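You operate a simulated robot arm through the tools that you are given. There is no shell and no other tool.

You run a simulated robot arm. Do the job below in one go: nothing can be reset, and whatever is moved stays where it is left.

TASK
Take the orange cone from the top of the short trestle and leave it on the middle of the steel table. Take the long white tray on the right half of the short trestle and put it away on the shelf of the brake frame. Put the small green tray on the right half of the short trestle. Press the orange strap tab three times. Put the yellow chain link that says "Y73" from the top of the right crate lid on the left end of the rear beam and the yellow chain link that says "Y59" on the shelf under the spout. Close the plain door. Take the wide teal tin from the right half of the bench and leave it on the shelf under the spout. Fetch the narrow timber from the right half of the bench and set it on the left half of the bench. The order is free. Set down upright: orange cone, narrow timber.

The check looks at the end state, three seconds after you hand in, the way a careful person would. Anything else that was tipped, shoved, dropped, spilled or broken makes it a failure. Lids that push on must go on centred and level and be pressed home; caps that screw on are set level and turned clockwise until they are tight.

THE ROBOT
A 7-joint arm with a vacuum gripper on a trunk, on a base that drives. Base frame: it is fixed to the floor where the robot stands at the start and does not move with it; the origin is under the middle of the robot, x ahead of it, y to its left, z up. Readings come in mm, degrees, newtons and seconds.
With the tool pointing down near the work surface it reaches from about 100 to 620 mm from the robot's upright axis, wherever it stands. Its first joint turns from -69.0 to 172.0 degrees. Places, roughly: left end of the rear beam (46x22 cm) [-1100, -1960, 480]; left half of the bench [-9300, -1100, 800]; long white tray (15x24x4 cm) [3400, 400, 800]; middle of the steel table [6600, -2300, 700]; narrow timber [-8250, -1250, 750]; orange cone (19x19x33 cm) [2700, 700, 800]; orange strap tab [3100, -1200, 800]; plain door [-3900, -2800, 800]; right half of the short trestle [3100, 600, 800]; shelf of the brake frame [0, -2700, 700]; shelf under the spout (23x32 cm) [-5660, -1860, 520]; small green tray (17x17x4 cm) [1900, 800, 800]; wide teal tin [-8250, -1750, 1000]; yellow chain link [-2250, -1750, 750]. Payload 1.06 kg.
Tool frame: the origin (TCP) lies in the middle of the cups' lips, and z points out of the cups. The gripper has 1 cup of 24 mm across, covering 24 by 24 mm (tool x, y); the bellows give 8 mm. With the vacuum on, a cup seals on a smooth face that it is pressed against (1 to 4 N); it does not hold porous or soft things. The pull reaches 23 N.
Orientation is told as [roll, pitch, yaw] about the base's x, y, z axes, in that order, counted from this pose: with the cups facing straight down, the tool's x points along the base's -x, its y along +y and its z along -z.

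THE INTERFACE
- The arm moves only by the tool send_rows. Its argument "rows" is a list of rows, each a list of 7 numbers: the turn, a rotation vector about the base's x, y, z in degrees, then the shift along the base's x, y, z in mm, then the vacuum: 1 switches it on, 0 off. In form: [[wx, wy, wz, x, y, z, vacuum], ...]. A call has 1 to 20 rows; each row shifts and turns the commanded pose from where the row before left it. Rows are played at 5 a second. More than 50 mm and 8.6 degrees between two rows, or a gripper value outside its range, and nothing of the call is played. Where a pose cannot be reached the arm comes as near as it can. A force on the tool above 40 N (or 10 N above the force at the start of the call, whichever is more), or a blocked arm, ends the call early, and 0.2 s more pass. The pull builds up within a second once a cup has sealed. Time passes only in rows, and 0.2 s behind the last, so rows that do not move give it time. It gives the time, the measured TCP pose, the force on the tool (base axes) and the pull of the vacuum at its end, in the units of the frame above (readings bear some noise), with the torque about the TCP (base axes, N m) and any sound that the robot's microphone picked up.
- Cameras (640 x 400 px; columns grow to the right, rows downward): "scene" is now at [183.8, 10, 1204.6]; the picture's right is [0.11, -0.99, 0.00], its down [-0.37, -0.04, -0.93] and it looks along [0.92, 0.10, -0.37] (base axes); focal length 233 px, centre (320, 200). "wrist" rides on the gripper at [78, 19, -96] in the tool frame; the picture's right is [-0.24, 0.97, 0.00], its down [-0.71, -0.17, -0.69] and it looks along [-0.67, -0.16, 0.73] (tool axes); focal length 243 px, centre (320, 200). There is no depth. A picture from a camera that has moved, and an enlarged one, comes with that camera's place and axes in the base frame and with its lens.
- camera(camera): a new picture of that camera. The clock stands still meanwhile.
- lift_body(by): slides the trunk up (or, below 0, down) by that many mm; the arm and the scene camera ride with it, the base frame stays. It gives what a move gives, with no picture.
- roll_base(legs): drives the robot by 1 to 6 legs, each [ahead, left, turn to the left] in mm, mm and degrees, along the robot's own axes; the way and the turn of a leg run together, so that a leg with both is an arc; at most 1500 mm and 180 degrees a leg. The arm and the cameras ride along, it lands a little off, and it stops where it bumps. It gives what a move gives.
- head_to(pan, tilt): turns the head with the scene camera to pan (to the left, within 80 degrees either way) and tilt (down, from -29 to 69), counted from straight ahead of the robot. It gives what a move gives.
- enlarge(camera, box): a new picture of the part [left, top, right, bottom] of that camera's present view, enlarged. The clock stands still meanwhile.
- finish_job(): hands the job in; it is judged then, once.

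Nothing tells you exact positions but the pictures and the camera data. Unless the task says otherwise, let go and move clear before handing in.

The tools are called after "Emit:" as name(argument=value, ...) on one line, values as JSON. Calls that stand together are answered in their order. send_rows: Moves the arm, as the interface text tells. Its arguments: {"type":"object","properties":{"rows":{"type":"array"}},"required":["rows"]} The other tools are called the same way: lift_body (by) slides the trunk up or down; roll_base (legs) drives the base; head_to (pan, tilt) turns the head that bears the scene camera; camera (camera) takes a picture; enlarge (camera, box) takes an enlarged picture of a part of a camera's view; finish_job () hands the job in.

At the start:

```text
t: 0.0
eef_pos: [337.0, 3.0, 1115.5]
tcp_rot: [0.0, 0.0, 0.0]
force: [-1.1, -0.1, 0.6]
wrist_torque: [-0.01, 0.02, 0.0]
pull: 0.2
trunk travel left (down, up): [-350.0, 142.0]
robot x, y, heading: [0.1, 2.8, 0.0]
head pan, tilt: [6.3, 21.8]
```

scene: 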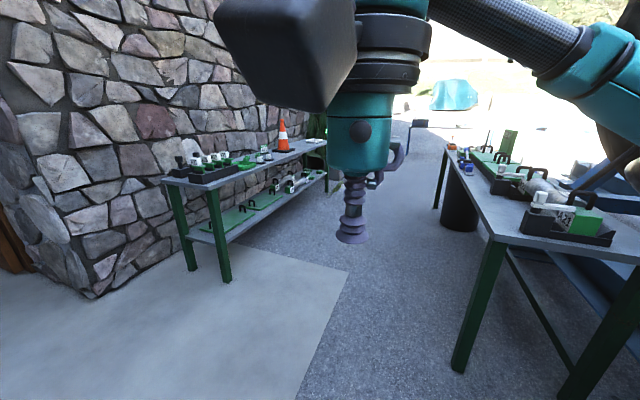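
wrist: 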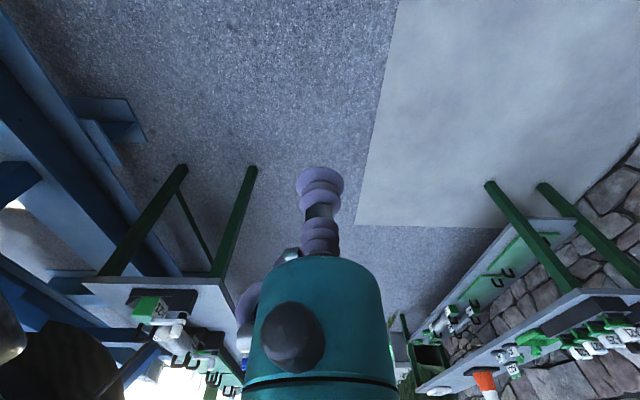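

I see a trestle on the left with an orange cone and trays, and another table on the right. I will look around with the head before moving.

Emit:
head_to(pan=20, tilt=15)

```text
t: 0.8
eef_pos: [337.1, 2.5, 1114.8]
tcp_rot: [0.0, 0.0, 0.0]
force: [-0.5, -0.3, 0.0]
wrist_torque: [0.0, -0.02, 0.0]
pull: 0.1
trunk travel left (down, up): [-350.0, 142.0]
robot x, y, heading: [-0.6, 2.1, -0.1]
head pan, tilt: [20.0, 15.0]
```

The head has turned; now I take a picture of the left side.

Emit:
camera(camera="scene")

Emit:
enlarge(camera="scene", box=[200, 100, 420, 240])

```text
taken
camera scene: at [179.3, 31.7, 1215.6], right [0.34, -0.94, 0.0], down [-0.24, -0.09, -0.97], along [0.91, 0.33, -0.26], focal length 233 px, centre (320, 200)
```

scene: 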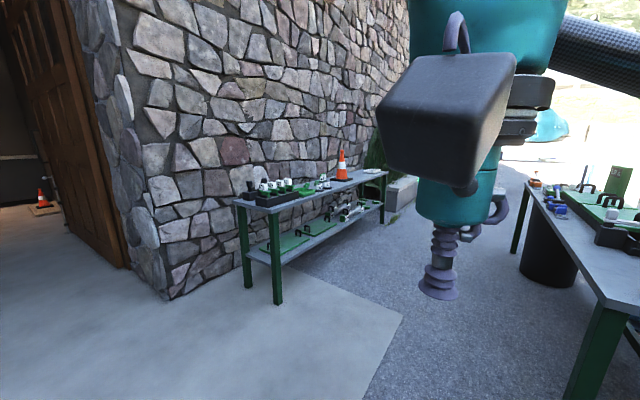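

```text
2.86 times, centred on (310, 170) of scene
camera zoom: at [179.3, 31.7, 1215.6], right [0.34, -0.94, 0.0], down [-0.24, -0.09, -0.97], along [0.91, 0.33, -0.26], focal length 665 px, centre (349, 286)
```

zoom: 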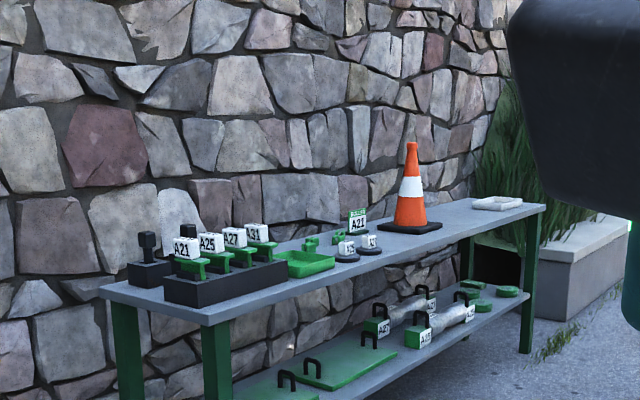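

The short trestle carries the cone, the green tray and the white tray at its far end. I look to the right next.

Emit:
head_to(pan=-35, tilt=15)

Emit:
camera(camera="scene")

Emit:
head_to(pan=-80, tilt=15)

Emit:
camera(camera="scene")

Emit:
head_to(pan=80, tilt=15)

Emit:
camera(camera="scene")

```text
t: 2.0
eef_pos: [337.1, 3.1, 1114.0]
tcp_rot: [0.0, 0.0, 0.0]
force: [0.9, 0.1, 0.8]
wrist_torque: [0.03, 0.0, -0.01]
pull: 0.0
trunk travel left (down, up): [-350.0, 142.0]
robot x, y, heading: [-1.7, 1.4, 0.0]
head pan, tilt: [-35.0, 15.0]
```

```text
taken
camera scene: at [168.1, -53.7, 1215.7], right [-0.57, -0.82, 0.0], down [-0.21, 0.15, -0.97], along [0.79, -0.55, -0.26], focal length 233 px, centre (320, 200)
```

scene: 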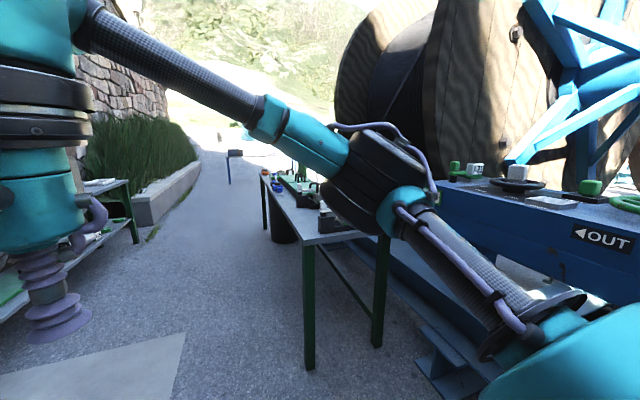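

```text
t: 3.1
eef_pos: [336.9, 3.5, 1116.0]
tcp_rot: [0.0, 0.0, 0.1]
force: [0.2, -0.2, -0.7]
wrist_torque: [0.0, 0.01, 0.0]
pull: 0.0
trunk travel left (down, up): [-350.0, 142.0]
robot x, y, heading: [-0.2, -5.2, -0.2]
head pan, tilt: [-80.0, 15.0]
```

```text
taken
camera scene: at [107.8, -92.2, 1215.7], right [-0.98, -0.17, 0.0], down [-0.05, 0.25, -0.97], along [0.17, -0.95, -0.26], focal length 233 px, centre (320, 200)
```

scene: 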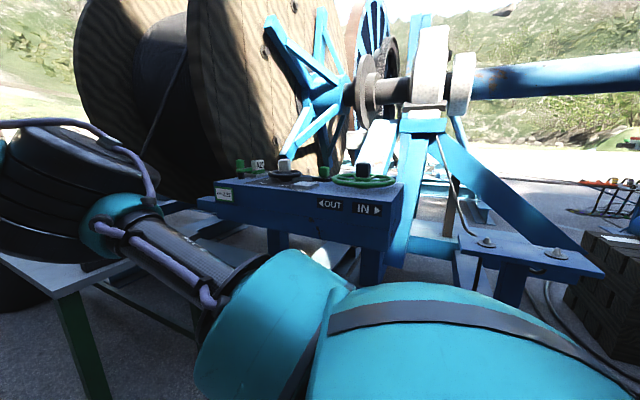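

```text
t: 5.6
eef_pos: [337.8, 3.2, 1116.7]
tcp_rot: [0.1, 0.1, 0.0]
force: [-0.3, -0.7, -0.8]
wrist_torque: [-0.01, -0.02, -0.03]
pull: 0.1
trunk travel left (down, up): [-350.0, 142.0]
robot x, y, heading: [-1.6, 0.6, -0.2]
head pan, tilt: [80.0, 15.0]
```

```text
taken
camera scene: at [107.8, 91.8, 1215.7], right [0.98, -0.17, 0.0], down [-0.04, -0.25, -0.97], along [0.17, 0.95, -0.26], focal length 233 px, centre (320, 200)
```

scene: 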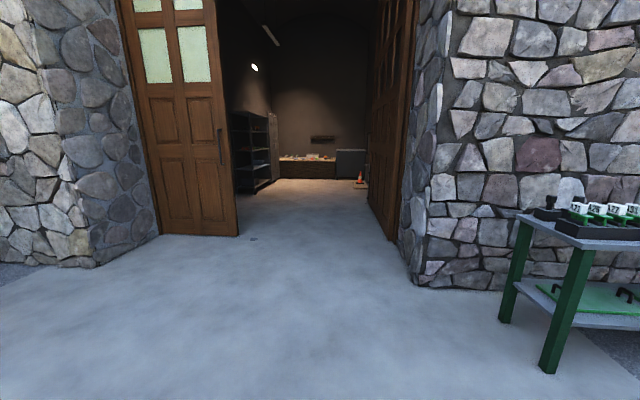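

The trestle and the right-hand table both run away from me at a slant, leaving a corridor. I check the robot's own footprint and the ground by looking down.

Emit:
head_to(pan=0, tilt=69)

Emit:
camera(camera="scene")

Emit:
head_to(pan=80, tilt=69)

Emit:
camera(camera="scene")

Emit:
head_to(pan=0, tilt=20)

Emit:
camera(camera="scene")

Emit:
enlarge(camera="scene", box=[160, 100, 320, 200])

Emit:
enlarge(camera="scene", box=[400, 80, 640, 230])

```text
t: 7.1
eef_pos: [341.5, 2.3, 1111.2]
tcp_rot: [-0.2, -0.2, -0.6]
force: [79.8, -44.9, -50.8]
wrist_torque: [4.53, 4.18, 3.41]
pull: 0.0
trunk travel left (down, up): [-350.0, 142.0]
robot x, y, heading: [-0.5, 1.9, 0.1]
head pan, tilt: [0.0, 68.8]
```

```text
taken
camera scene: at [160.8, 33.2, 1161.8], right [0.43, -0.9, 0.0], down [-0.69, -0.33, -0.64], along [0.58, 0.28, -0.77], focal length 233 px, centre (320, 200)
```

scene: 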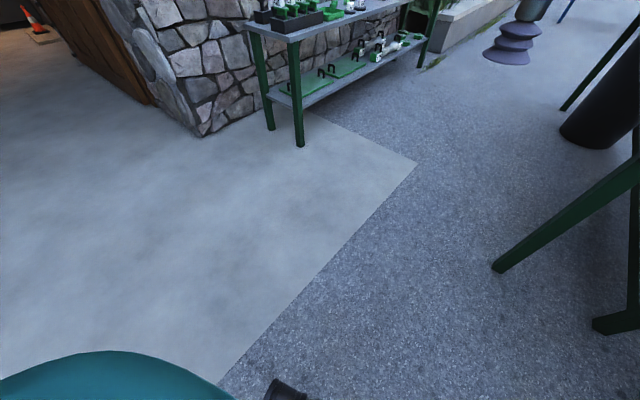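

```text
t: 8.6
eef_pos: [337.5, 2.9, 1115.4]
tcp_rot: [-0.1, -0.2, 0.1]
force: [-0.5, 0.2, -0.1]
wrist_torque: [0.0, 0.01, 0.03]
pull: 0.0
trunk travel left (down, up): [-350.0, 142.0]
robot x, y, heading: [0.6, -0.2, 0.0]
head pan, tilt: [80.0, 68.8]
```

```text
taken
camera scene: at [101.3, 54.8, 1140.0], right [0.98, -0.17, 0.0], down [-0.16, -0.92, -0.36], along [0.06, 0.36, -0.93], focal length 233 px, centre (320, 200)
```

scene: 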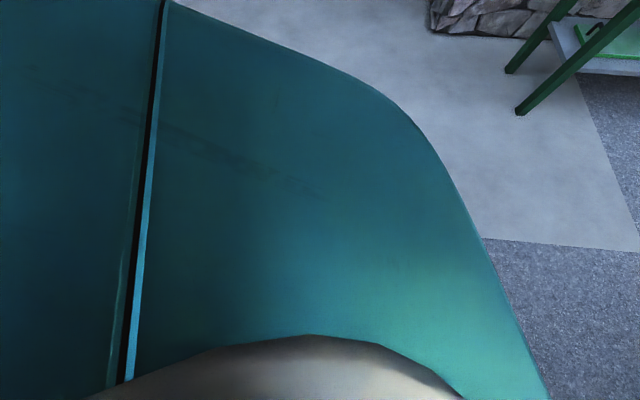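

```text
t: 10.2
eef_pos: [337.3, 2.5, 1116.5]
tcp_rot: [-0.1, 0.1, 0.0]
force: [-0.5, 0.4, -0.3]
wrist_torque: [-0.01, 0.01, -0.05]
pull: 0.0
trunk travel left (down, up): [-350.0, 142.0]
robot x, y, heading: [-1.8, -0.1, -0.1]
head pan, tilt: [0.0, 20.0]
```

```text
taken
camera scene: at [184.6, -0.1, 1207.5], right [0.0, -1.0, 0.0], down [-0.34, 0.0, -0.94], along [0.94, 0.0, -0.34], focal length 233 px, centre (320, 200)
```

scene: 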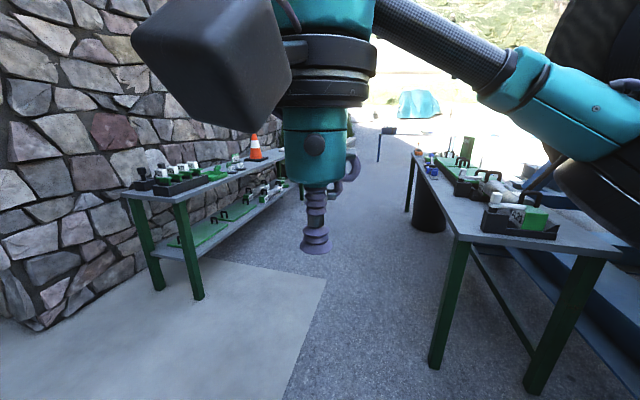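

```text
4.00 times, centred on (240, 150) of scene
camera zoom: at [184.6, -0.1, 1207.5], right [0.0, -1.0, 0.0], down [-0.34, 0.0, -0.94], along [0.94, 0.0, -0.34], focal length 932 px, centre (640, 400)
```

zoom: 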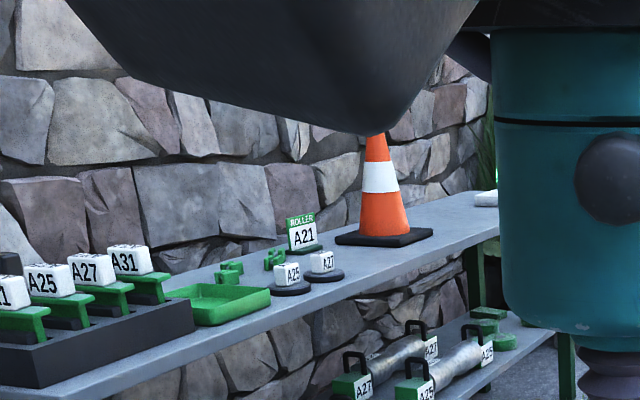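

```text
2.67 times, centred on (520, 155) of scene
camera zoom: at [184.6, -0.1, 1207.5], right [0.0, -1.0, 0.0], down [-0.34, 0.0, -0.94], along [0.94, 0.0, -0.34], focal length 621 px, centre (-213, 320)
```

zoom: 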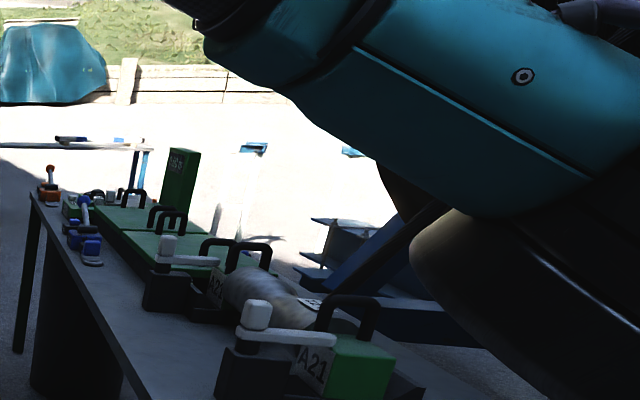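

Looking down straight ahead made the head brush the arm, so I will avoid that pose. Next I drive into the corridor between the trestle and the right table.

Emit:
roll_base(legs=[[1000, 20, 0]])

Emit:
head_to(pan=50, tilt=30)

Emit:
camera(camera="scene")

Emit:
camera(camera="wrist")

```text
t: 15.4
eef_pos: [1356.7, 27.0, 1115.7]
tcp_rot: [-0.1, 0.1, 0.3]
force: [0.6, -1.2, 0.2]
wrist_torque: [0.01, -0.03, 0.02]
pull: 0.0
trunk travel left (down, up): [-350.0, 142.0]
robot x, y, heading: [1020.0, 24.5, 0.2]
head pan, tilt: [0.0, 20.0]
```

```text
t: 16.6
eef_pos: [1356.9, 26.0, 1115.7]
tcp_rot: [0.0, 0.0, 0.1]
force: [-0.1, -0.7, 0.1]
wrist_torque: [0.03, 0.01, 0.02]
pull: 0.0
trunk travel left (down, up): [-350.0, 142.0]
robot x, y, heading: [1018.8, 23.2, 0.0]
head pan, tilt: [50.0, 30.0]
```

```text
taken
camera scene: at [1168.5, 91.3, 1191.5], right [0.77, -0.64, 0.0], down [-0.32, -0.38, -0.87], along [0.55, 0.67, -0.5], focal length 233 px, centre (320, 200)
```

scene: 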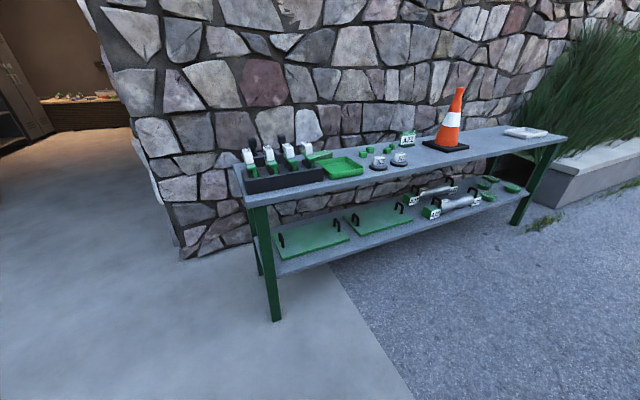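

```text
taken
camera wrist: at [1277.6, 44.4, 1210.9], right [0.23, 0.97, 0.0], down [0.71, -0.17, 0.69], along [0.67, -0.16, -0.73], focal length 243 px, centre (320, 200)
```

wrist: 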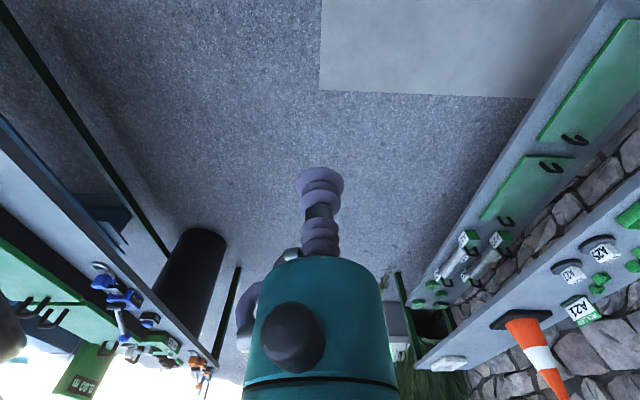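

The trestle's front edge runs from about (1470, 835) to (3545, 300), top at about z 750; the green tray is near (1927, 839), the cone (2683, 697), the white tray (3419, 460). I drive up and turn to face the trestle.

Emit:
roll_base(legs=[[780, 150, 0], [0, 0, 75.5]])

Emit:
head_to(pan=-40, tilt=25)

Emit:
camera(camera="scene")

Emit:
camera(camera="wrist")

```text
t: 24.2
eef_pos: [1886.3, 505.4, 1115.1]
tcp_rot: [0.1, 0.1, 76.1]
force: [1.2, -0.4, 0.5]
wrist_torque: [0.0, 0.0, -0.02]
pull: 0.0
trunk travel left (down, up): [-350.0, 142.0]
robot x, y, heading: [1810.6, 176.8, 76.0]
head pan, tilt: [50.0, 30.0]
```

```text
t: 25.8
eef_pos: [1885.2, 506.0, 1114.4]
tcp_rot: [0.0, 0.0, 76.1]
force: [0.7, -0.6, 0.6]
wrist_torque: [0.03, -0.02, 0.01]
pull: 0.0
trunk travel left (down, up): [-350.0, 142.0]
robot x, y, heading: [1805.4, 178.8, 76.1]
head pan, tilt: [-40.0, 25.0]
```

```text
taken
camera scene: at [1905.3, 320.0, 1199.4], right [0.59, -0.81, 0.0], down [-0.34, -0.25, -0.91], along [0.73, 0.53, -0.42], focal length 233 px, centre (320, 200)
```

scene: 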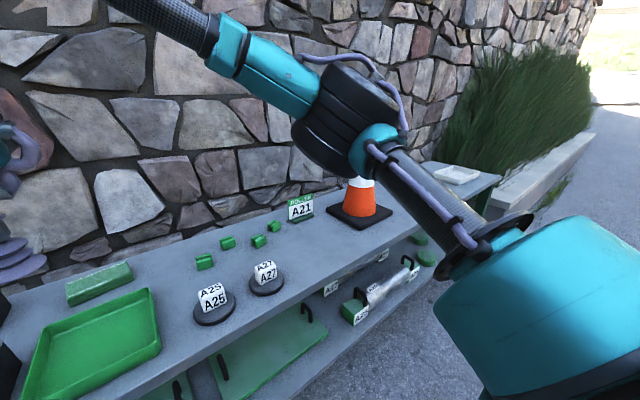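

```text
taken
camera wrist: at [1848.5, 434.5, 1210.9], right [-0.89, 0.46, 0.0], down [0.34, 0.65, 0.69], along [0.32, 0.61, -0.73], focal length 243 px, centre (320, 200)
```

wrist: 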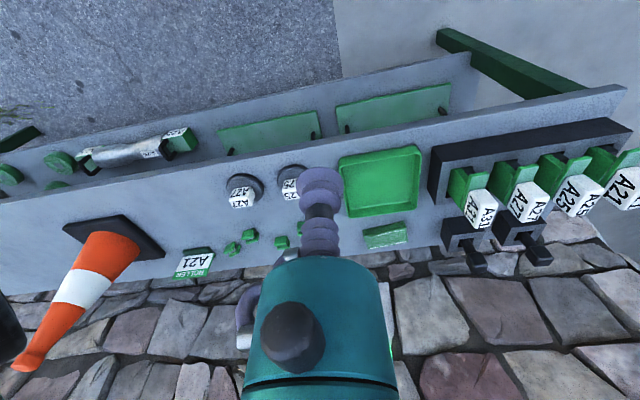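

I now triangulate the green tray at roughly (1886, 830) on the trestle with its inside floor near z 760. I move closer so it is within reach.

Emit:
roll_base(legs=[[150, 0, 0]])

Emit:
head_to(pan=30, tilt=35)

Emit:
camera(camera="scene")

Emit:
camera(camera="wrist")

```text
t: 27.2
eef_pos: [1922.0, 649.6, 1115.0]
tcp_rot: [0.1, 0.0, 76.1]
force: [0.2, 0.1, 0.3]
wrist_torque: [-0.02, -0.05, 0.04]
pull: 0.1
trunk travel left (down, up): [-350.0, 142.0]
robot x, y, heading: [1845.3, 321.9, 76.0]
head pan, tilt: [-40.0, 25.0]
```

```text
t: 28.6
eef_pos: [1922.1, 649.1, 1115.5]
tcp_rot: [0.0, -0.2, 76.1]
force: [-1.1, -0.4, 0.4]
wrist_torque: [0.01, 0.01, -0.01]
pull: 0.1
trunk travel left (down, up): [-350.0, 142.0]
robot x, y, heading: [1845.1, 320.2, 76.2]
head pan, tilt: [30.0, 35.0]
```

```text
taken
camera scene: at [1841.9, 492.2, 1183.7], right [0.96, 0.28, 0.0], down [0.16, -0.55, -0.82], along [-0.23, 0.79, -0.57], focal length 233 px, centre (320, 200)
```

scene: 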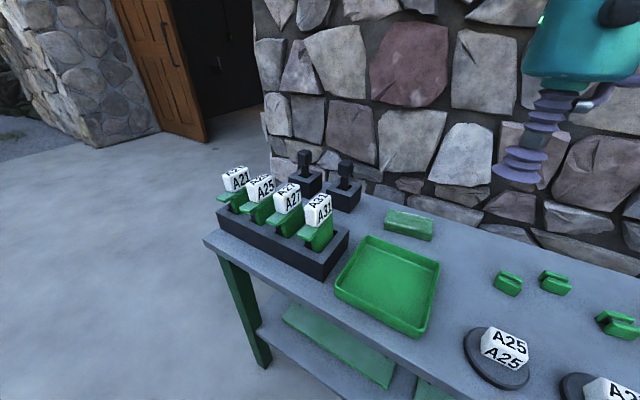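

```text
taken
camera wrist: at [1883.9, 576.3, 1210.9], right [-0.89, 0.46, 0.0], down [0.34, 0.65, 0.69], along [0.32, 0.61, -0.73], focal length 243 px, centre (320, 200)
```

wrist: 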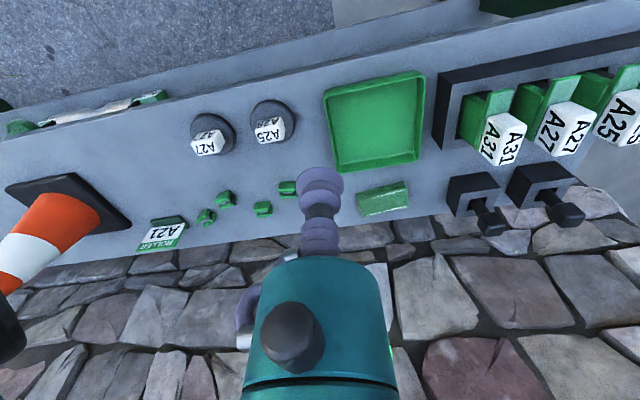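

Both cameras agree on the tray's floor centre being near (1889, 800), z about 790. I move the cup above it first and then check again.

Emit:
send_rows(rows=[[0, 0, 0, -5.5, 25, -30, 0], [0, 0, 0, -5.5, 25, -30, 0], [0, 0, 0, -5.5, 25, -30, 0], [0, 0, 0, -5.5, 25, -30, 0], [0, 0, 0, -5.5, 25, -30, 0], [0, 0, 0, -5.5, 25, -30, 0]])

Emit:
camera(camera="scene")

Emit:
camera(camera="wrist")

```text
t: 30.0
eef_pos: [1886.5, 799.5, 935.3]
tcp_rot: [0.0, -0.1, 76.0]
force: [0.3, 0.0, 0.1]
wrist_torque: [-0.01, 0.02, -0.03]
pull: 0.1
trunk travel left (down, up): [-350.0, 142.0]
robot x, y, heading: [1842.4, 323.3, 76.3]
head pan, tilt: [30.0, 35.0]
```

```text
taken
camera scene: at [1841.8, 492.4, 1183.7], right [0.96, 0.28, 0.0], down [0.16, -0.55, -0.82], along [-0.23, 0.79, -0.57], focal length 233 px, centre (320, 200)
```

scene: 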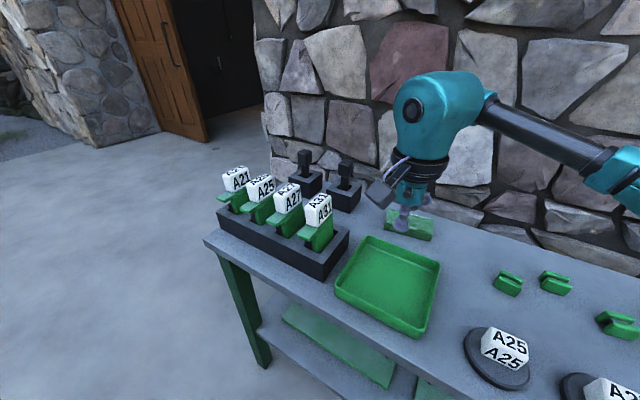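

```text
taken
camera wrist: at [1849.7, 726.8, 1030.8], right [-0.89, 0.46, 0.0], down [0.34, 0.64, 0.69], along [0.32, 0.61, -0.73], focal length 243 px, centre (320, 200)
```

wrist: 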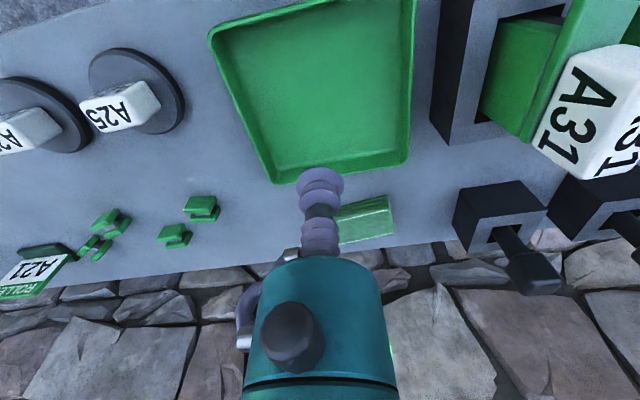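

The cup is above the tray. I move down above its centre and then creep down with the vacuum on.

Emit:
send_rows(rows=[[0, 0, 0, 1, 3, -30, 0], [0, 0, 0, 0, 3, -30, 0], [0, 0, 0, 0, 1, -25, 1], [0, 0, 0, 0, 0, 0, 1]])

Emit:
camera(camera="wrist")

Emit:
enlarge(camera="scene", box=[310, 160, 470, 260])

```text
t: 31.0
eef_pos: [1891.3, 804.4, 850.1]
tcp_rot: [0.0, -0.1, 76.1]
force: [-0.3, -0.3, -0.3]
wrist_torque: [-0.01, 0.02, -0.02]
pull: 0.1
trunk travel left (down, up): [-350.0, 142.0]
robot x, y, heading: [1841.1, 320.3, 76.2]
head pan, tilt: [30.0, 35.0]
```

```text
taken
camera wrist: at [1852.5, 732.9, 945.1], right [-0.89, 0.46, 0.0], down [0.34, 0.65, 0.69], along [0.32, 0.61, -0.73], focal length 243 px, centre (320, 200)
```

wrist: 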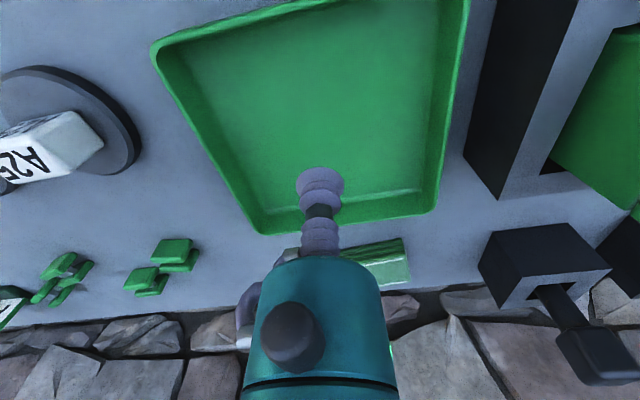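

```text
4.00 times, centred on (390, 210) of scene
camera zoom: at [1841.8, 492.2, 1183.7], right [0.96, 0.28, 0.0], down [0.16, -0.55, -0.82], along [-0.23, 0.79, -0.57], focal length 932 px, centre (40, 160)
```

zoom: 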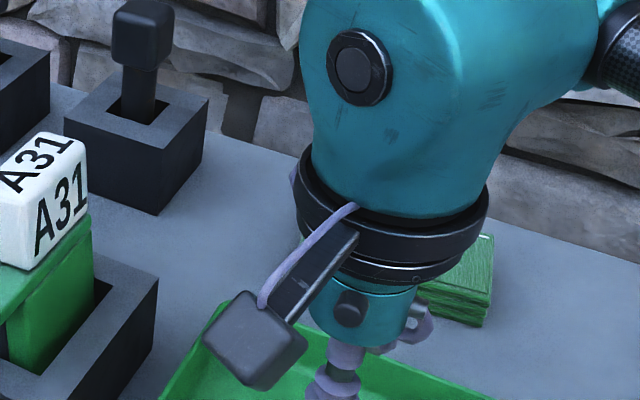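

The cup is over the tray's floor. I creep down in small steps.

Emit:
send_rows(rows=[[0, 0, 0, 0, 0, -10, 1], [0, 0, 0, 0, 0, -10, 1], [0, 0, 0, 0, 0, -10, 1], [0, 0, 0, 0, 0, -5, 1], [0, 0, 0, 0, 0, -5, 1], [0, 0, 0, 0, 0, -3, 1], [0, 0, 0, 0, 0, -3, 1]])

Emit:
camera(camera="wrist")

```text
t: 32.6
eef_pos: [1888.8, 805.6, 805.3]
tcp_rot: [0.0, -0.1, 76.2]
force: [-0.6, -0.6, 0.4]
wrist_torque: [-0.04, 0.02, 0.02]
pull: 0.1
trunk travel left (down, up): [-350.0, 142.0]
robot x, y, heading: [1845.2, 322.0, 75.9]
head pan, tilt: [30.0, 35.0]
```

```text
taken
camera wrist: at [1852.3, 733.3, 899.5], right [-0.89, 0.46, 0.0], down [0.34, 0.65, 0.69], along [0.32, 0.61, -0.73], focal length 243 px, centre (320, 200)
```

wrist: 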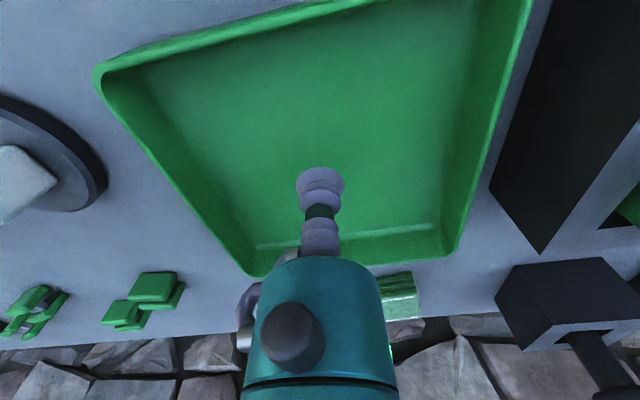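

From the rim's size I get rim z about 788 and floor near z 752, with the centre near (1892, 818). I go down the rest in smaller steps.

Emit:
send_rows(rows=[[0, 0, 0, 3, 10, -10, 1], [0, 0, 0, 0, 3, -10, 1], [0, 0, 0, 0, 0, -8, 1], [0, 0, 0, 0, 0, -5, 1], [0, 0, 0, 0, 0, -4, 1], [0, 0, 0, 0, 0, -3, 1], [0, 0, 0, 0, 0, -2, 1], [0, 0, 0, 0, 0, 0, 1]])

```text
t: 34.4
eef_pos: [1892.7, 819.2, 763.6]
tcp_rot: [0.1, -0.1, 75.9]
force: [1.1, 4.7, 13.2]
wrist_torque: [-0.02, 0.0, 0.04]
pull: 23.0
trunk travel left (down, up): [-350.0, 142.0]
robot x, y, heading: [1842.9, 323.8, 76.2]
head pan, tilt: [30.0, 35.0]
```

The cup has sealed on the tray with full pull. I lift it gently.

Emit:
send_rows(rows=[[0, 0, 0, 0, 0, 5, 1], [0, 0, 0, 0, 0, 10, 1], [0, 0, 0, 0, 0, 20, 1], [0, 0, 0, 0, 0, 30, 1], [0, 0, 0, 0, 0, 40, 1], [0, 0, 0, 0, 0, 40, 1], [0, 0, 0, 0, -10, 40, 1], [0, 0, 0, 0, 0, 0, 1]])

Emit:
camera(camera="scene")

Emit:
camera(camera="wrist")

```text
t: 36.2
eef_pos: [1893.1, 809.5, 948.7]
tcp_rot: [0.0, 0.0, 75.9]
force: [-0.3, -0.5, -1.7]
wrist_torque: [0.01, -0.01, 0.03]
pull: 22.9
trunk travel left (down, up): [-350.0, 142.0]
robot x, y, heading: [1845.7, 322.9, 76.1]
head pan, tilt: [30.0, 35.0]
```

```text
taken
camera scene: at [1841.8, 492.4, 1183.6], right [0.96, 0.28, 0.0], down [0.16, -0.55, -0.82], along [-0.23, 0.79, -0.57], focal length 233 px, centre (320, 200)
```

scene: 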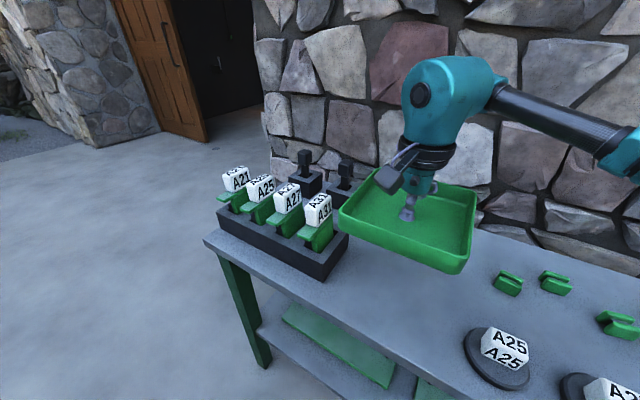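

```text
taken
camera wrist: at [1856.0, 737.8, 1044.3], right [-0.89, 0.46, 0.0], down [0.34, 0.65, 0.69], along [0.32, 0.61, -0.73], focal length 243 px, centre (320, 200)
```

wrist: 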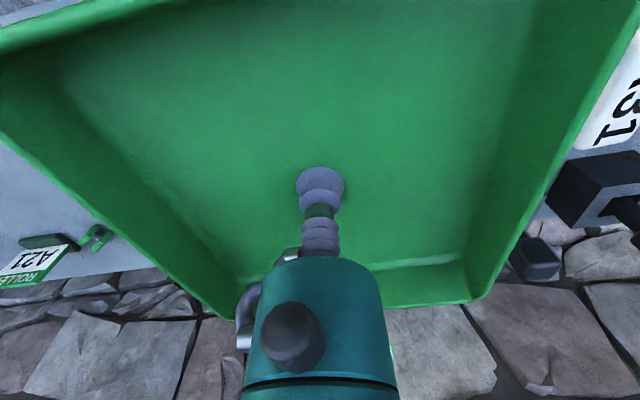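

The tray hangs level and light. I back away from the trestle, slide right along it, and look at the right half.

Emit:
roll_base(legs=[[-250, 0, 0], [0, -1170, 0]])

Emit:
camera(camera="scene")

Emit:
camera(camera="wrist")

```text
t: 48.1
eef_pos: [2973.0, 280.3, 948.6]
tcp_rot: [0.1, 0.0, 75.1]
force: [0.7, -1.2, -2.1]
wrist_torque: [0.01, -0.01, 0.02]
pull: 22.3
trunk travel left (down, up): [-350.0, 142.0]
robot x, y, heading: [2920.2, -206.0, 75.8]
head pan, tilt: [30.0, 35.0]
```

```text
taken
camera scene: at [2918.3, -36.2, 1183.7], right [0.96, 0.26, 0.0], down [0.15, -0.55, -0.82], along [-0.22, 0.79, -0.57], focal length 233 px, centre (320, 200)
```

scene: 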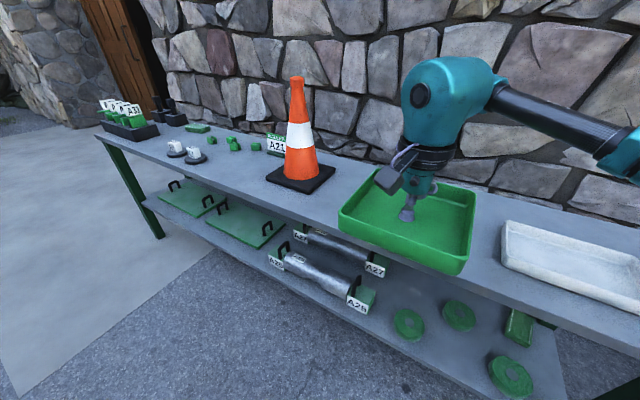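

```text
taken
camera wrist: at [2936.0, 209.1, 1043.8], right [-0.88, 0.48, 0.0], down [0.35, 0.64, 0.69], along [0.33, 0.6, -0.73], focal length 243 px, centre (320, 200)
```

wrist: 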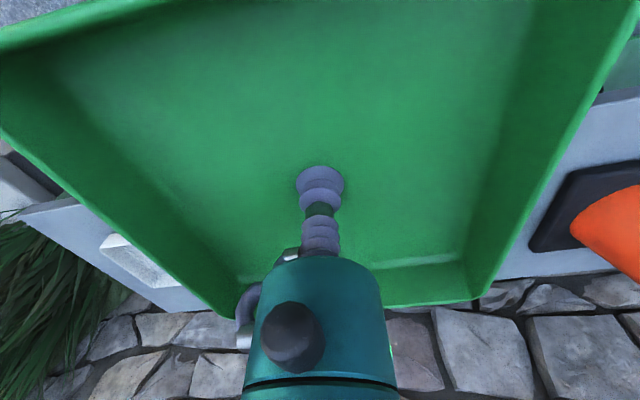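

The gap between the cone and the white tray is about 500 mm wide, centred near u = 2750 along the trestle. I drive ahead and lower the green tray there.

Emit:
roll_base(legs=[[250, 0, 0]])

Emit:
camera(camera="scene")

```text
t: 49.9
eef_pos: [3039.0, 514.5, 948.3]
tcp_rot: [0.1, 0.0, 74.9]
force: [0.1, -0.2, -2.4]
wrist_torque: [-0.01, 0.0, 0.0]
pull: 22.9
trunk travel left (down, up): [-350.0, 142.0]
robot x, y, heading: [2973.6, 29.6, 75.1]
head pan, tilt: [30.0, 35.0]
```

```text
taken
camera scene: at [2981.8, 198.4, 1183.6], right [0.97, 0.26, 0.0], down [0.15, -0.55, -0.82], along [-0.21, 0.79, -0.57], focal length 233 px, centre (320, 200)
```

scene: 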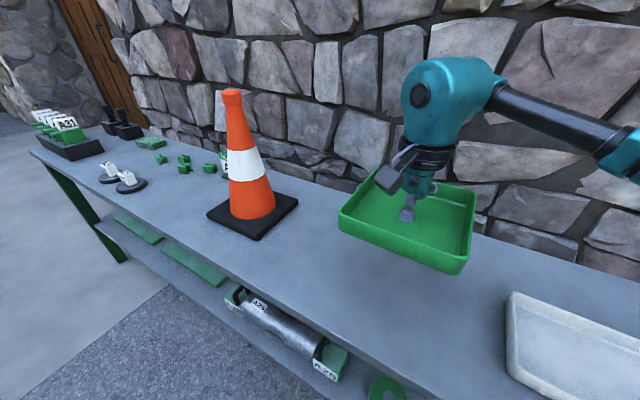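

The spot is clear. I lower the tray to about z 768 and then let go.

Emit:
send_rows(rows=[[0, 0, 0, -10, 28, -30, 1], [0, 0, 0, -10, 27, -30, 1], [0, 0, 0, 0, 0, -40, 1], [0, 0, 0, 0, 0, -40, 1], [0, 0, 0, 0, 0, -20, 1], [0, 0, 0, 0, 0, -10, 1], [0, 0, 0, 0, 0, -4, 1], [0, 0, 0, 0, 0, -3, 1], [0, 0, 0, 0, 0, 0, 1]])

Emit:
camera(camera="scene")

```text
t: 51.9
eef_pos: [3021.4, 568.7, 770.9]
tcp_rot: [0.0, -0.1, 74.9]
force: [-0.2, -1.2, -2.2]
wrist_torque: [0.0, -0.01, 0.0]
pull: 22.6
trunk travel left (down, up): [-350.0, 142.0]
robot x, y, heading: [2977.9, 28.1, 74.7]
head pan, tilt: [30.0, 35.0]
```

```text
taken
camera scene: at [2981.7, 197.9, 1183.7], right [0.97, 0.26, 0.0], down [0.15, -0.55, -0.82], along [-0.21, 0.79, -0.57], focal length 233 px, centre (320, 200)
```

scene: 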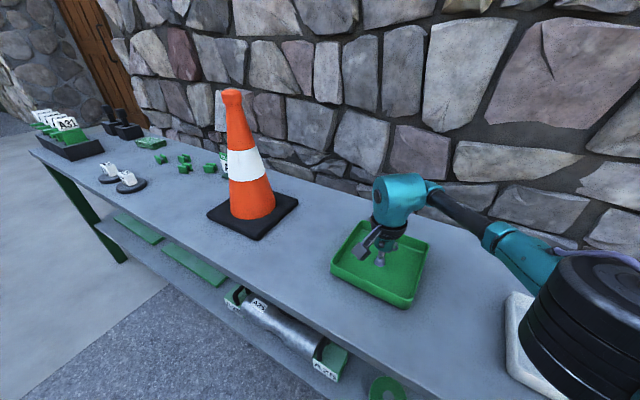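

The tray still hangs just above the top. I lower in 2 mm steps until it rests.

Emit:
send_rows(rows=[[0, 0, 0, 0, 0, -2, 1], [0, 0, 0, 0, 0, -2, 1], [0, 0, 0, 0, 0, 0, 1]])

```text
t: 52.7
eef_pos: [3020.5, 569.0, 766.6]
tcp_rot: [0.0, -0.1, 74.9]
force: [0.7, -0.1, -2.6]
wrist_torque: [0.0, 0.02, -0.01]
pull: 23.2
trunk travel left (down, up): [-350.0, 142.0]
robot x, y, heading: [2981.2, 26.6, 74.9]
head pan, tilt: [30.0, 35.0]
```

Emit:
send_rows(rows=[[0, 0, 0, 0, 0, -1.5, 1], [0, 0, 0, 0, 0, -1.5, 1], [0, 0, 0, 0, 0, 0, 1]])

```text
t: 53.5
eef_pos: [3019.3, 569.5, 765.3]
tcp_rot: [0.1, -0.2, 74.9]
force: [1.0, 1.0, 1.3]
wrist_torque: [-0.05, 0.01, -0.03]
pull: 22.4
trunk travel left (down, up): [-350.0, 142.0]
robot x, y, heading: [2980.0, 26.8, 74.9]
head pan, tilt: [30.0, 35.0]
```

The tray rests on the trestle. I switch the vacuum off, wait, and rise clear.

Emit:
send_rows(rows=[[0, 0, 0, 0, 0, 0, 0], [0, 0, 0, 0, 0, 0, 0], [0, 0, 0, 0, 0, 0, 0], [0, 0, 0, 0, 0, 0, 0], [0, 0, 0, 0, 0, 5, 0], [0, 0, 0, 0, 0, 10, 0], [0, 0, 0, 0, 0, 30, 0], [0, 0, 0, 0, 0, 40, 0], [0, 0, 0, 0, 0, 40, 0], [0, 0, 0, 0, 0, 40, 0], [0, 0, 0, 0, 0, 0, 0]])

Emit:
camera(camera="scene")

Emit:
camera(camera="wrist")

```text
t: 55.9
eef_pos: [3019.8, 569.2, 928.8]
tcp_rot: [0.0, 0.0, 75.0]
force: [0.3, 0.2, 0.9]
wrist_torque: [0.02, 0.01, 0.01]
pull: 0.0
trunk travel left (down, up): [-350.0, 142.0]
robot x, y, heading: [2980.2, 24.3, 74.7]
head pan, tilt: [30.0, 35.0]
```

```text
taken
camera scene: at [2981.7, 197.8, 1183.7], right [0.97, 0.26, 0.0], down [0.15, -0.55, -0.82], along [-0.21, 0.79, -0.57], focal length 233 px, centre (320, 200)
```

scene: 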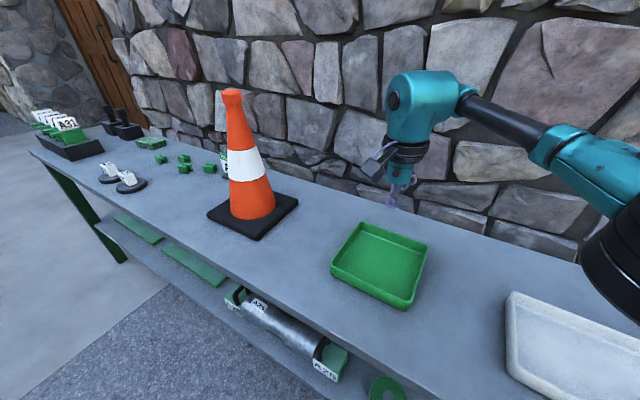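

```text
taken
camera wrist: at [2981.1, 498.2, 1025.0], right [-0.88, 0.48, 0.0], down [0.35, 0.64, 0.69], along [0.33, 0.6, -0.73], focal length 243 px, centre (320, 200)
```

wrist: 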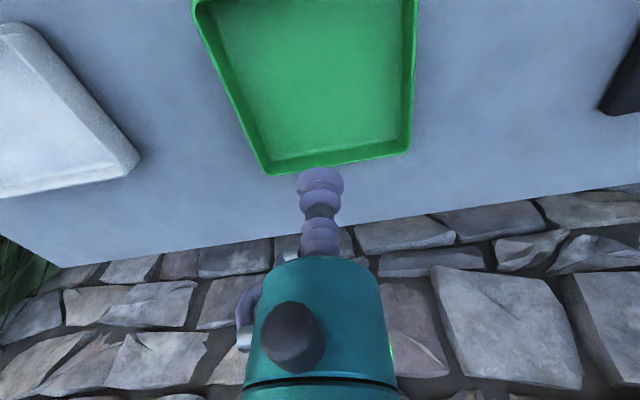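

The green tray is in place on the right half. Now I inspect the cone closely to find a place to grip it.

Emit:
enlarge(camera="scene", box=[190, 75, 318, 155])

Emit:
enlarge(camera="scene", box=[190, 80, 318, 260])

```text
5.00 times, centred on (254, 115) of scene
camera zoom: at [2981.7, 197.8, 1183.7], right [0.97, 0.26, 0.0], down [0.15, -0.55, -0.82], along [-0.21, 0.79, -0.57], focal length 1164 px, centre (650, 625)
```

zoom: 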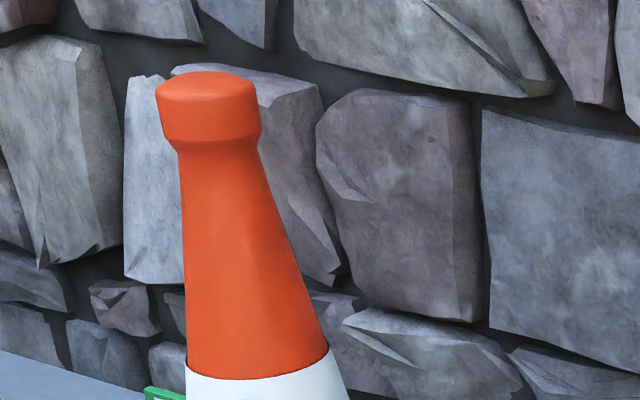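

```text
2.22 times, centred on (254, 170) of scene
camera zoom: at [2981.7, 197.8, 1183.7], right [0.97, 0.26, 0.0], down [0.15, -0.55, -0.82], along [-0.21, 0.79, -0.57], focal length 518 px, centre (467, 267)
```

zoom: 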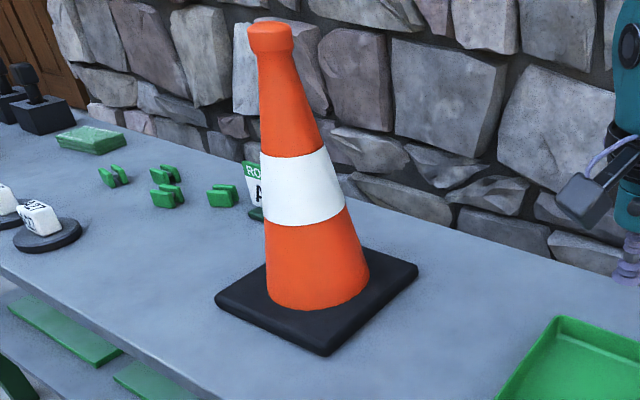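

The cone has a closed flat top about 45 mm wide near (2655, 676, 1090), fine for the cup. I raise and retract the arm, back off, and slide left to stand in front of the cone.

Emit:
send_rows(rows=[[0, 0, 0, 0, 0, 40, 0], [0, 0, 0, -8, -32, 36, 0], [0, 0, 0, -8, -32, 36, 0], [0, 0, 0, -8, -32, 36, 0], [0, 0, 0, -8, -32, 36, 0], [0, 0, 0, -8, -32, 36, 0], [0, 0, 0, -8, -32, 20, 0], [0, 0, 0, 0, 0, 0, 0]])

Emit:
roll_base(legs=[[-150, 0, 0], [0, 440, 0]])

Emit:
camera(camera="scene")

Emit:
camera(camera="wrist")

```text
t: 57.7
eef_pos: [2972.0, 376.3, 1167.4]
tcp_rot: [0.0, -0.1, 74.9]
force: [1.0, -0.5, -0.5]
wrist_torque: [0.0, 0.04, 0.01]
pull: 0.1
trunk travel left (down, up): [-350.0, 142.0]
robot x, y, heading: [2982.1, 24.4, 75.0]
head pan, tilt: [30.0, 35.0]
```

```text
t: 63.1
eef_pos: [2497.3, 350.8, 1166.8]
tcp_rot: [0.0, -0.1, 75.0]
force: [0.7, -0.4, -1.2]
wrist_torque: [0.01, 0.01, 0.03]
pull: 0.2
trunk travel left (down, up): [-350.0, 142.0]
robot x, y, heading: [2505.3, -4.4, 75.0]
head pan, tilt: [30.0, 35.0]
```

```text
taken
camera scene: at [2507.7, 170.8, 1183.7], right [0.97, 0.26, 0.0], down [0.15, -0.55, -0.82], along [-0.21, 0.79, -0.57], focal length 233 px, centre (320, 200)
```

scene: 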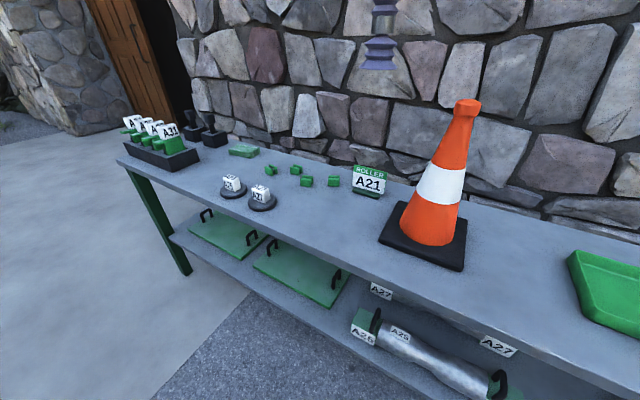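

```text
taken
camera wrist: at [2459.0, 279.3, 1263.1], right [-0.88, 0.48, 0.0], down [0.35, 0.64, 0.69], along [0.33, 0.6, -0.73], focal length 243 px, centre (320, 200)
```

wrist: 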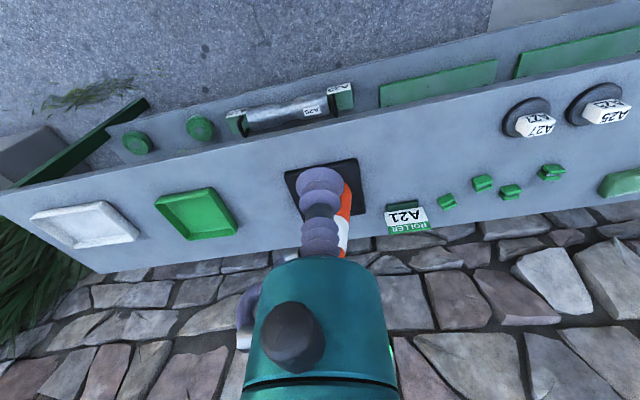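

The cone top triangulates to (2652, 680, 1087). I drive 170 mm closer.

Emit:
roll_base(legs=[[170, 0, 0]])

Emit:
send_rows(rows=[[0, 0, 0, 18, 28, 0, 0], [0, 0, 0, 18, 28, 0, 0], [0, 0, 0, 18, 28, 0, 0], [0, 0, 0, 0, 0, 0, 0]])

Emit:
camera(camera="wrist")

Emit:
camera(camera="scene")

```text
t: 64.6
eef_pos: [2543.0, 516.4, 1168.0]
tcp_rot: [0.0, 0.1, 74.9]
force: [-0.1, 0.6, -0.4]
wrist_torque: [-0.02, 0.01, -0.02]
pull: 0.0
trunk travel left (down, up): [-350.0, 142.0]
robot x, y, heading: [2547.1, 163.3, 75.0]
head pan, tilt: [30.0, 35.0]
```

```text
t: 65.6
eef_pos: [2597.4, 597.9, 1169.7]
tcp_rot: [-0.1, 0.0, 74.8]
force: [0.2, -0.7, -0.6]
wrist_torque: [0.0, 0.03, 0.0]
pull: 0.1
trunk travel left (down, up): [-350.0, 142.0]
robot x, y, heading: [2553.6, 161.7, 75.0]
head pan, tilt: [30.0, 35.0]
```

```text
taken
camera wrist: at [2559.0, 528.0, 1264.6], right [-0.88, 0.48, 0.0], down [0.35, 0.64, 0.69], along [0.33, 0.6, -0.73], focal length 243 px, centre (320, 200)
```

wrist: 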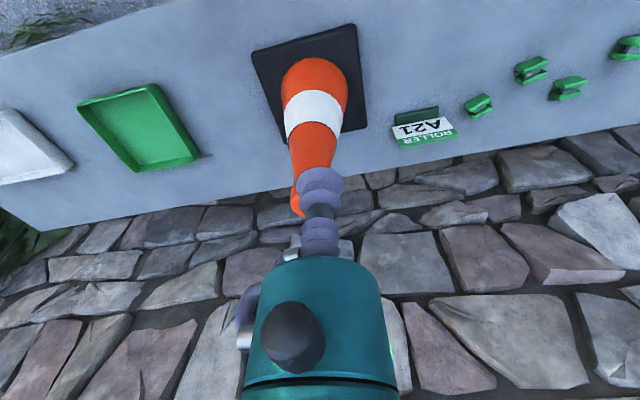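

```text
taken
camera scene: at [2552.7, 336.4, 1183.7], right [0.97, 0.26, 0.0], down [0.15, -0.55, -0.82], along [-0.21, 0.79, -0.57], focal length 233 px, centre (320, 200)
```

scene: 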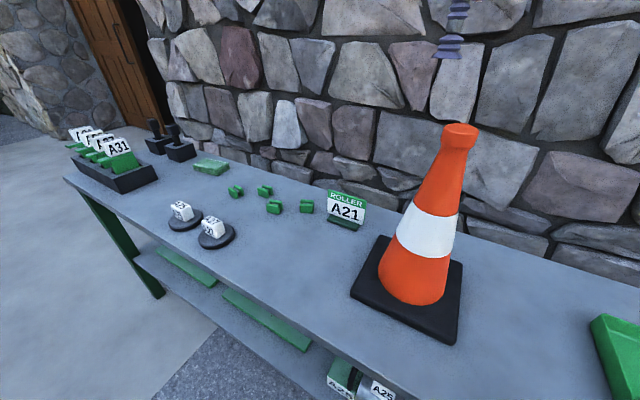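

The cone axis is near (2654, 679). I move the cup over it and check with both cameras.

Emit:
send_rows(rows=[[0, 0, 0, 28, 40, 0, 0], [0, 0, 0, 28, 40, 0, 0], [0, 0, 0, 0, 0, -30, 0], [0, 0, 0, 0, 0, 0, 0]])

Emit:
camera(camera="wrist")

Emit:
enlarge(camera="scene", box=[396, 60, 524, 140])

```text
t: 66.6
eef_pos: [2638.2, 659.4, 1139.2]
tcp_rot: [0.1, -0.1, 74.8]
force: [0.2, 0.7, 0.2]
wrist_torque: [-0.01, -0.01, 0.03]
pull: 0.1
out of reach, approached as far as the arm can: row 2
trunk travel left (down, up): [-350.0, 142.0]
robot x, y, heading: [2549.5, 169.5, 75.0]
head pan, tilt: [30.0, 35.0]
```

```text
taken
camera wrist: at [2599.9, 588.1, 1234.7], right [-0.88, 0.48, 0.0], down [0.35, 0.64, 0.69], along [0.33, 0.6, -0.73], focal length 243 px, centre (320, 200)
```

wrist: 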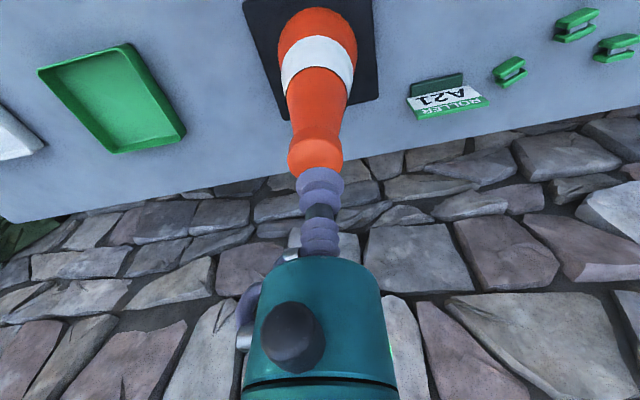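

```text
5.00 times, centred on (460, 100) of scene
camera zoom: at [2552.7, 336.3, 1183.7], right [0.97, 0.26, 0.0], down [0.15, -0.55, -0.82], along [-0.21, 0.79, -0.57], focal length 1164 px, centre (-380, 700)
```

zoom: 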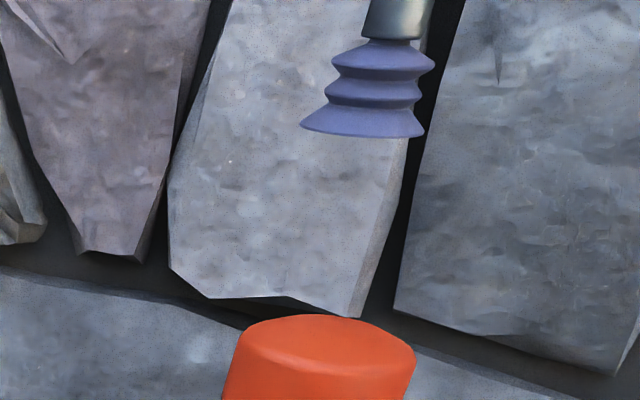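

The arm was at its reach limit at that height. I raise the trunk a little so the reach at the cone's top improves.

Emit:
lift_body(by=50)

Emit:
send_rows(rows=[[0, 0, 0, 0, 0, -35, 0], [0, 0, 0, 5, 7, -20, 0], [0, 0, 0, 7, 8, -7, 0], [0, 0, 0, 0, 0, 0, 0]])

Emit:
camera(camera="wrist")

Emit:
camera(camera="scene")

```text
t: 67.5
eef_pos: [2640.1, 658.9, 1187.2]
tcp_rot: [0.2, -0.1, 74.9]
force: [0.1, 0.7, -0.2]
wrist_torque: [0.03, -0.05, 0.02]
pull: 0.0
trunk travel left (down, up): [-400.0, 92.0]
robot x, y, heading: [2549.5, 166.7, 74.8]
head pan, tilt: [30.0, 35.0]
```

```text
t: 68.5
eef_pos: [2652.1, 674.7, 1127.0]
tcp_rot: [0.1, -0.1, 74.8]
force: [0.2, 0.8, -0.2]
wrist_torque: [0.01, 0.02, 0.04]
pull: 0.0
trunk travel left (down, up): [-400.0, 92.0]
robot x, y, heading: [2551.3, 163.5, 74.9]
head pan, tilt: [30.0, 35.0]
```

```text
taken
camera wrist: at [2612.2, 603.5, 1221.8], right [-0.88, 0.48, 0.0], down [0.35, 0.64, 0.69], along [0.33, 0.6, -0.73], focal length 243 px, centre (320, 200)
```

wrist: 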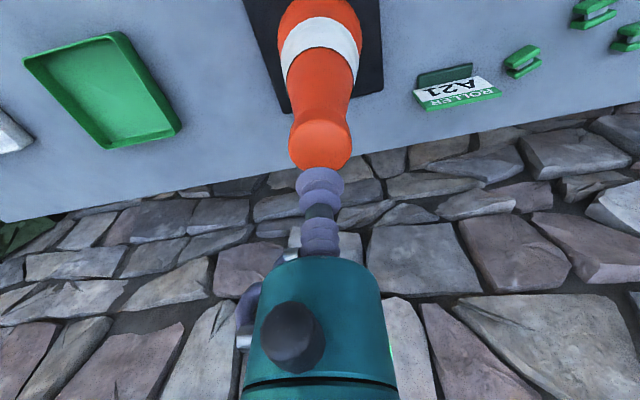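

```text
taken
camera scene: at [2548.5, 320.7, 1237.8], right [0.97, 0.26, 0.0], down [0.15, -0.55, -0.82], along [-0.21, 0.79, -0.57], focal length 233 px, centre (320, 200)
```

scene: 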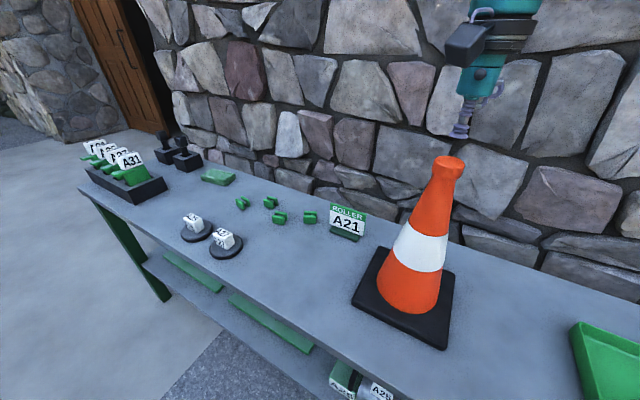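

The cup is centred over the cone top. I descend slowly with the vacuum on.

Emit:
send_rows(rows=[[0, 0, 0, 0, 0, -15, 1], [0, 0, 0, 0, 0, -10, 1], [0, 0, 0, 0, 0, -5, 1], [0, 0, 0, 0, 0, -3, 1], [0, 0, 0, 0, 0, -3, 1], [0, 0, 0, 0, 0, 0, 1]])

```text
t: 69.9
eef_pos: [2650.5, 674.2, 1090.5]
tcp_rot: [0.1, -0.2, 74.9]
force: [-2.2, 0.6, 8.0]
wrist_torque: [-0.06, -0.01, 0.12]
pull: 23.4
trunk travel left (down, up): [-400.0, 92.0]
robot x, y, heading: [2550.0, 166.5, 75.3]
head pan, tilt: [30.0, 35.0]
```

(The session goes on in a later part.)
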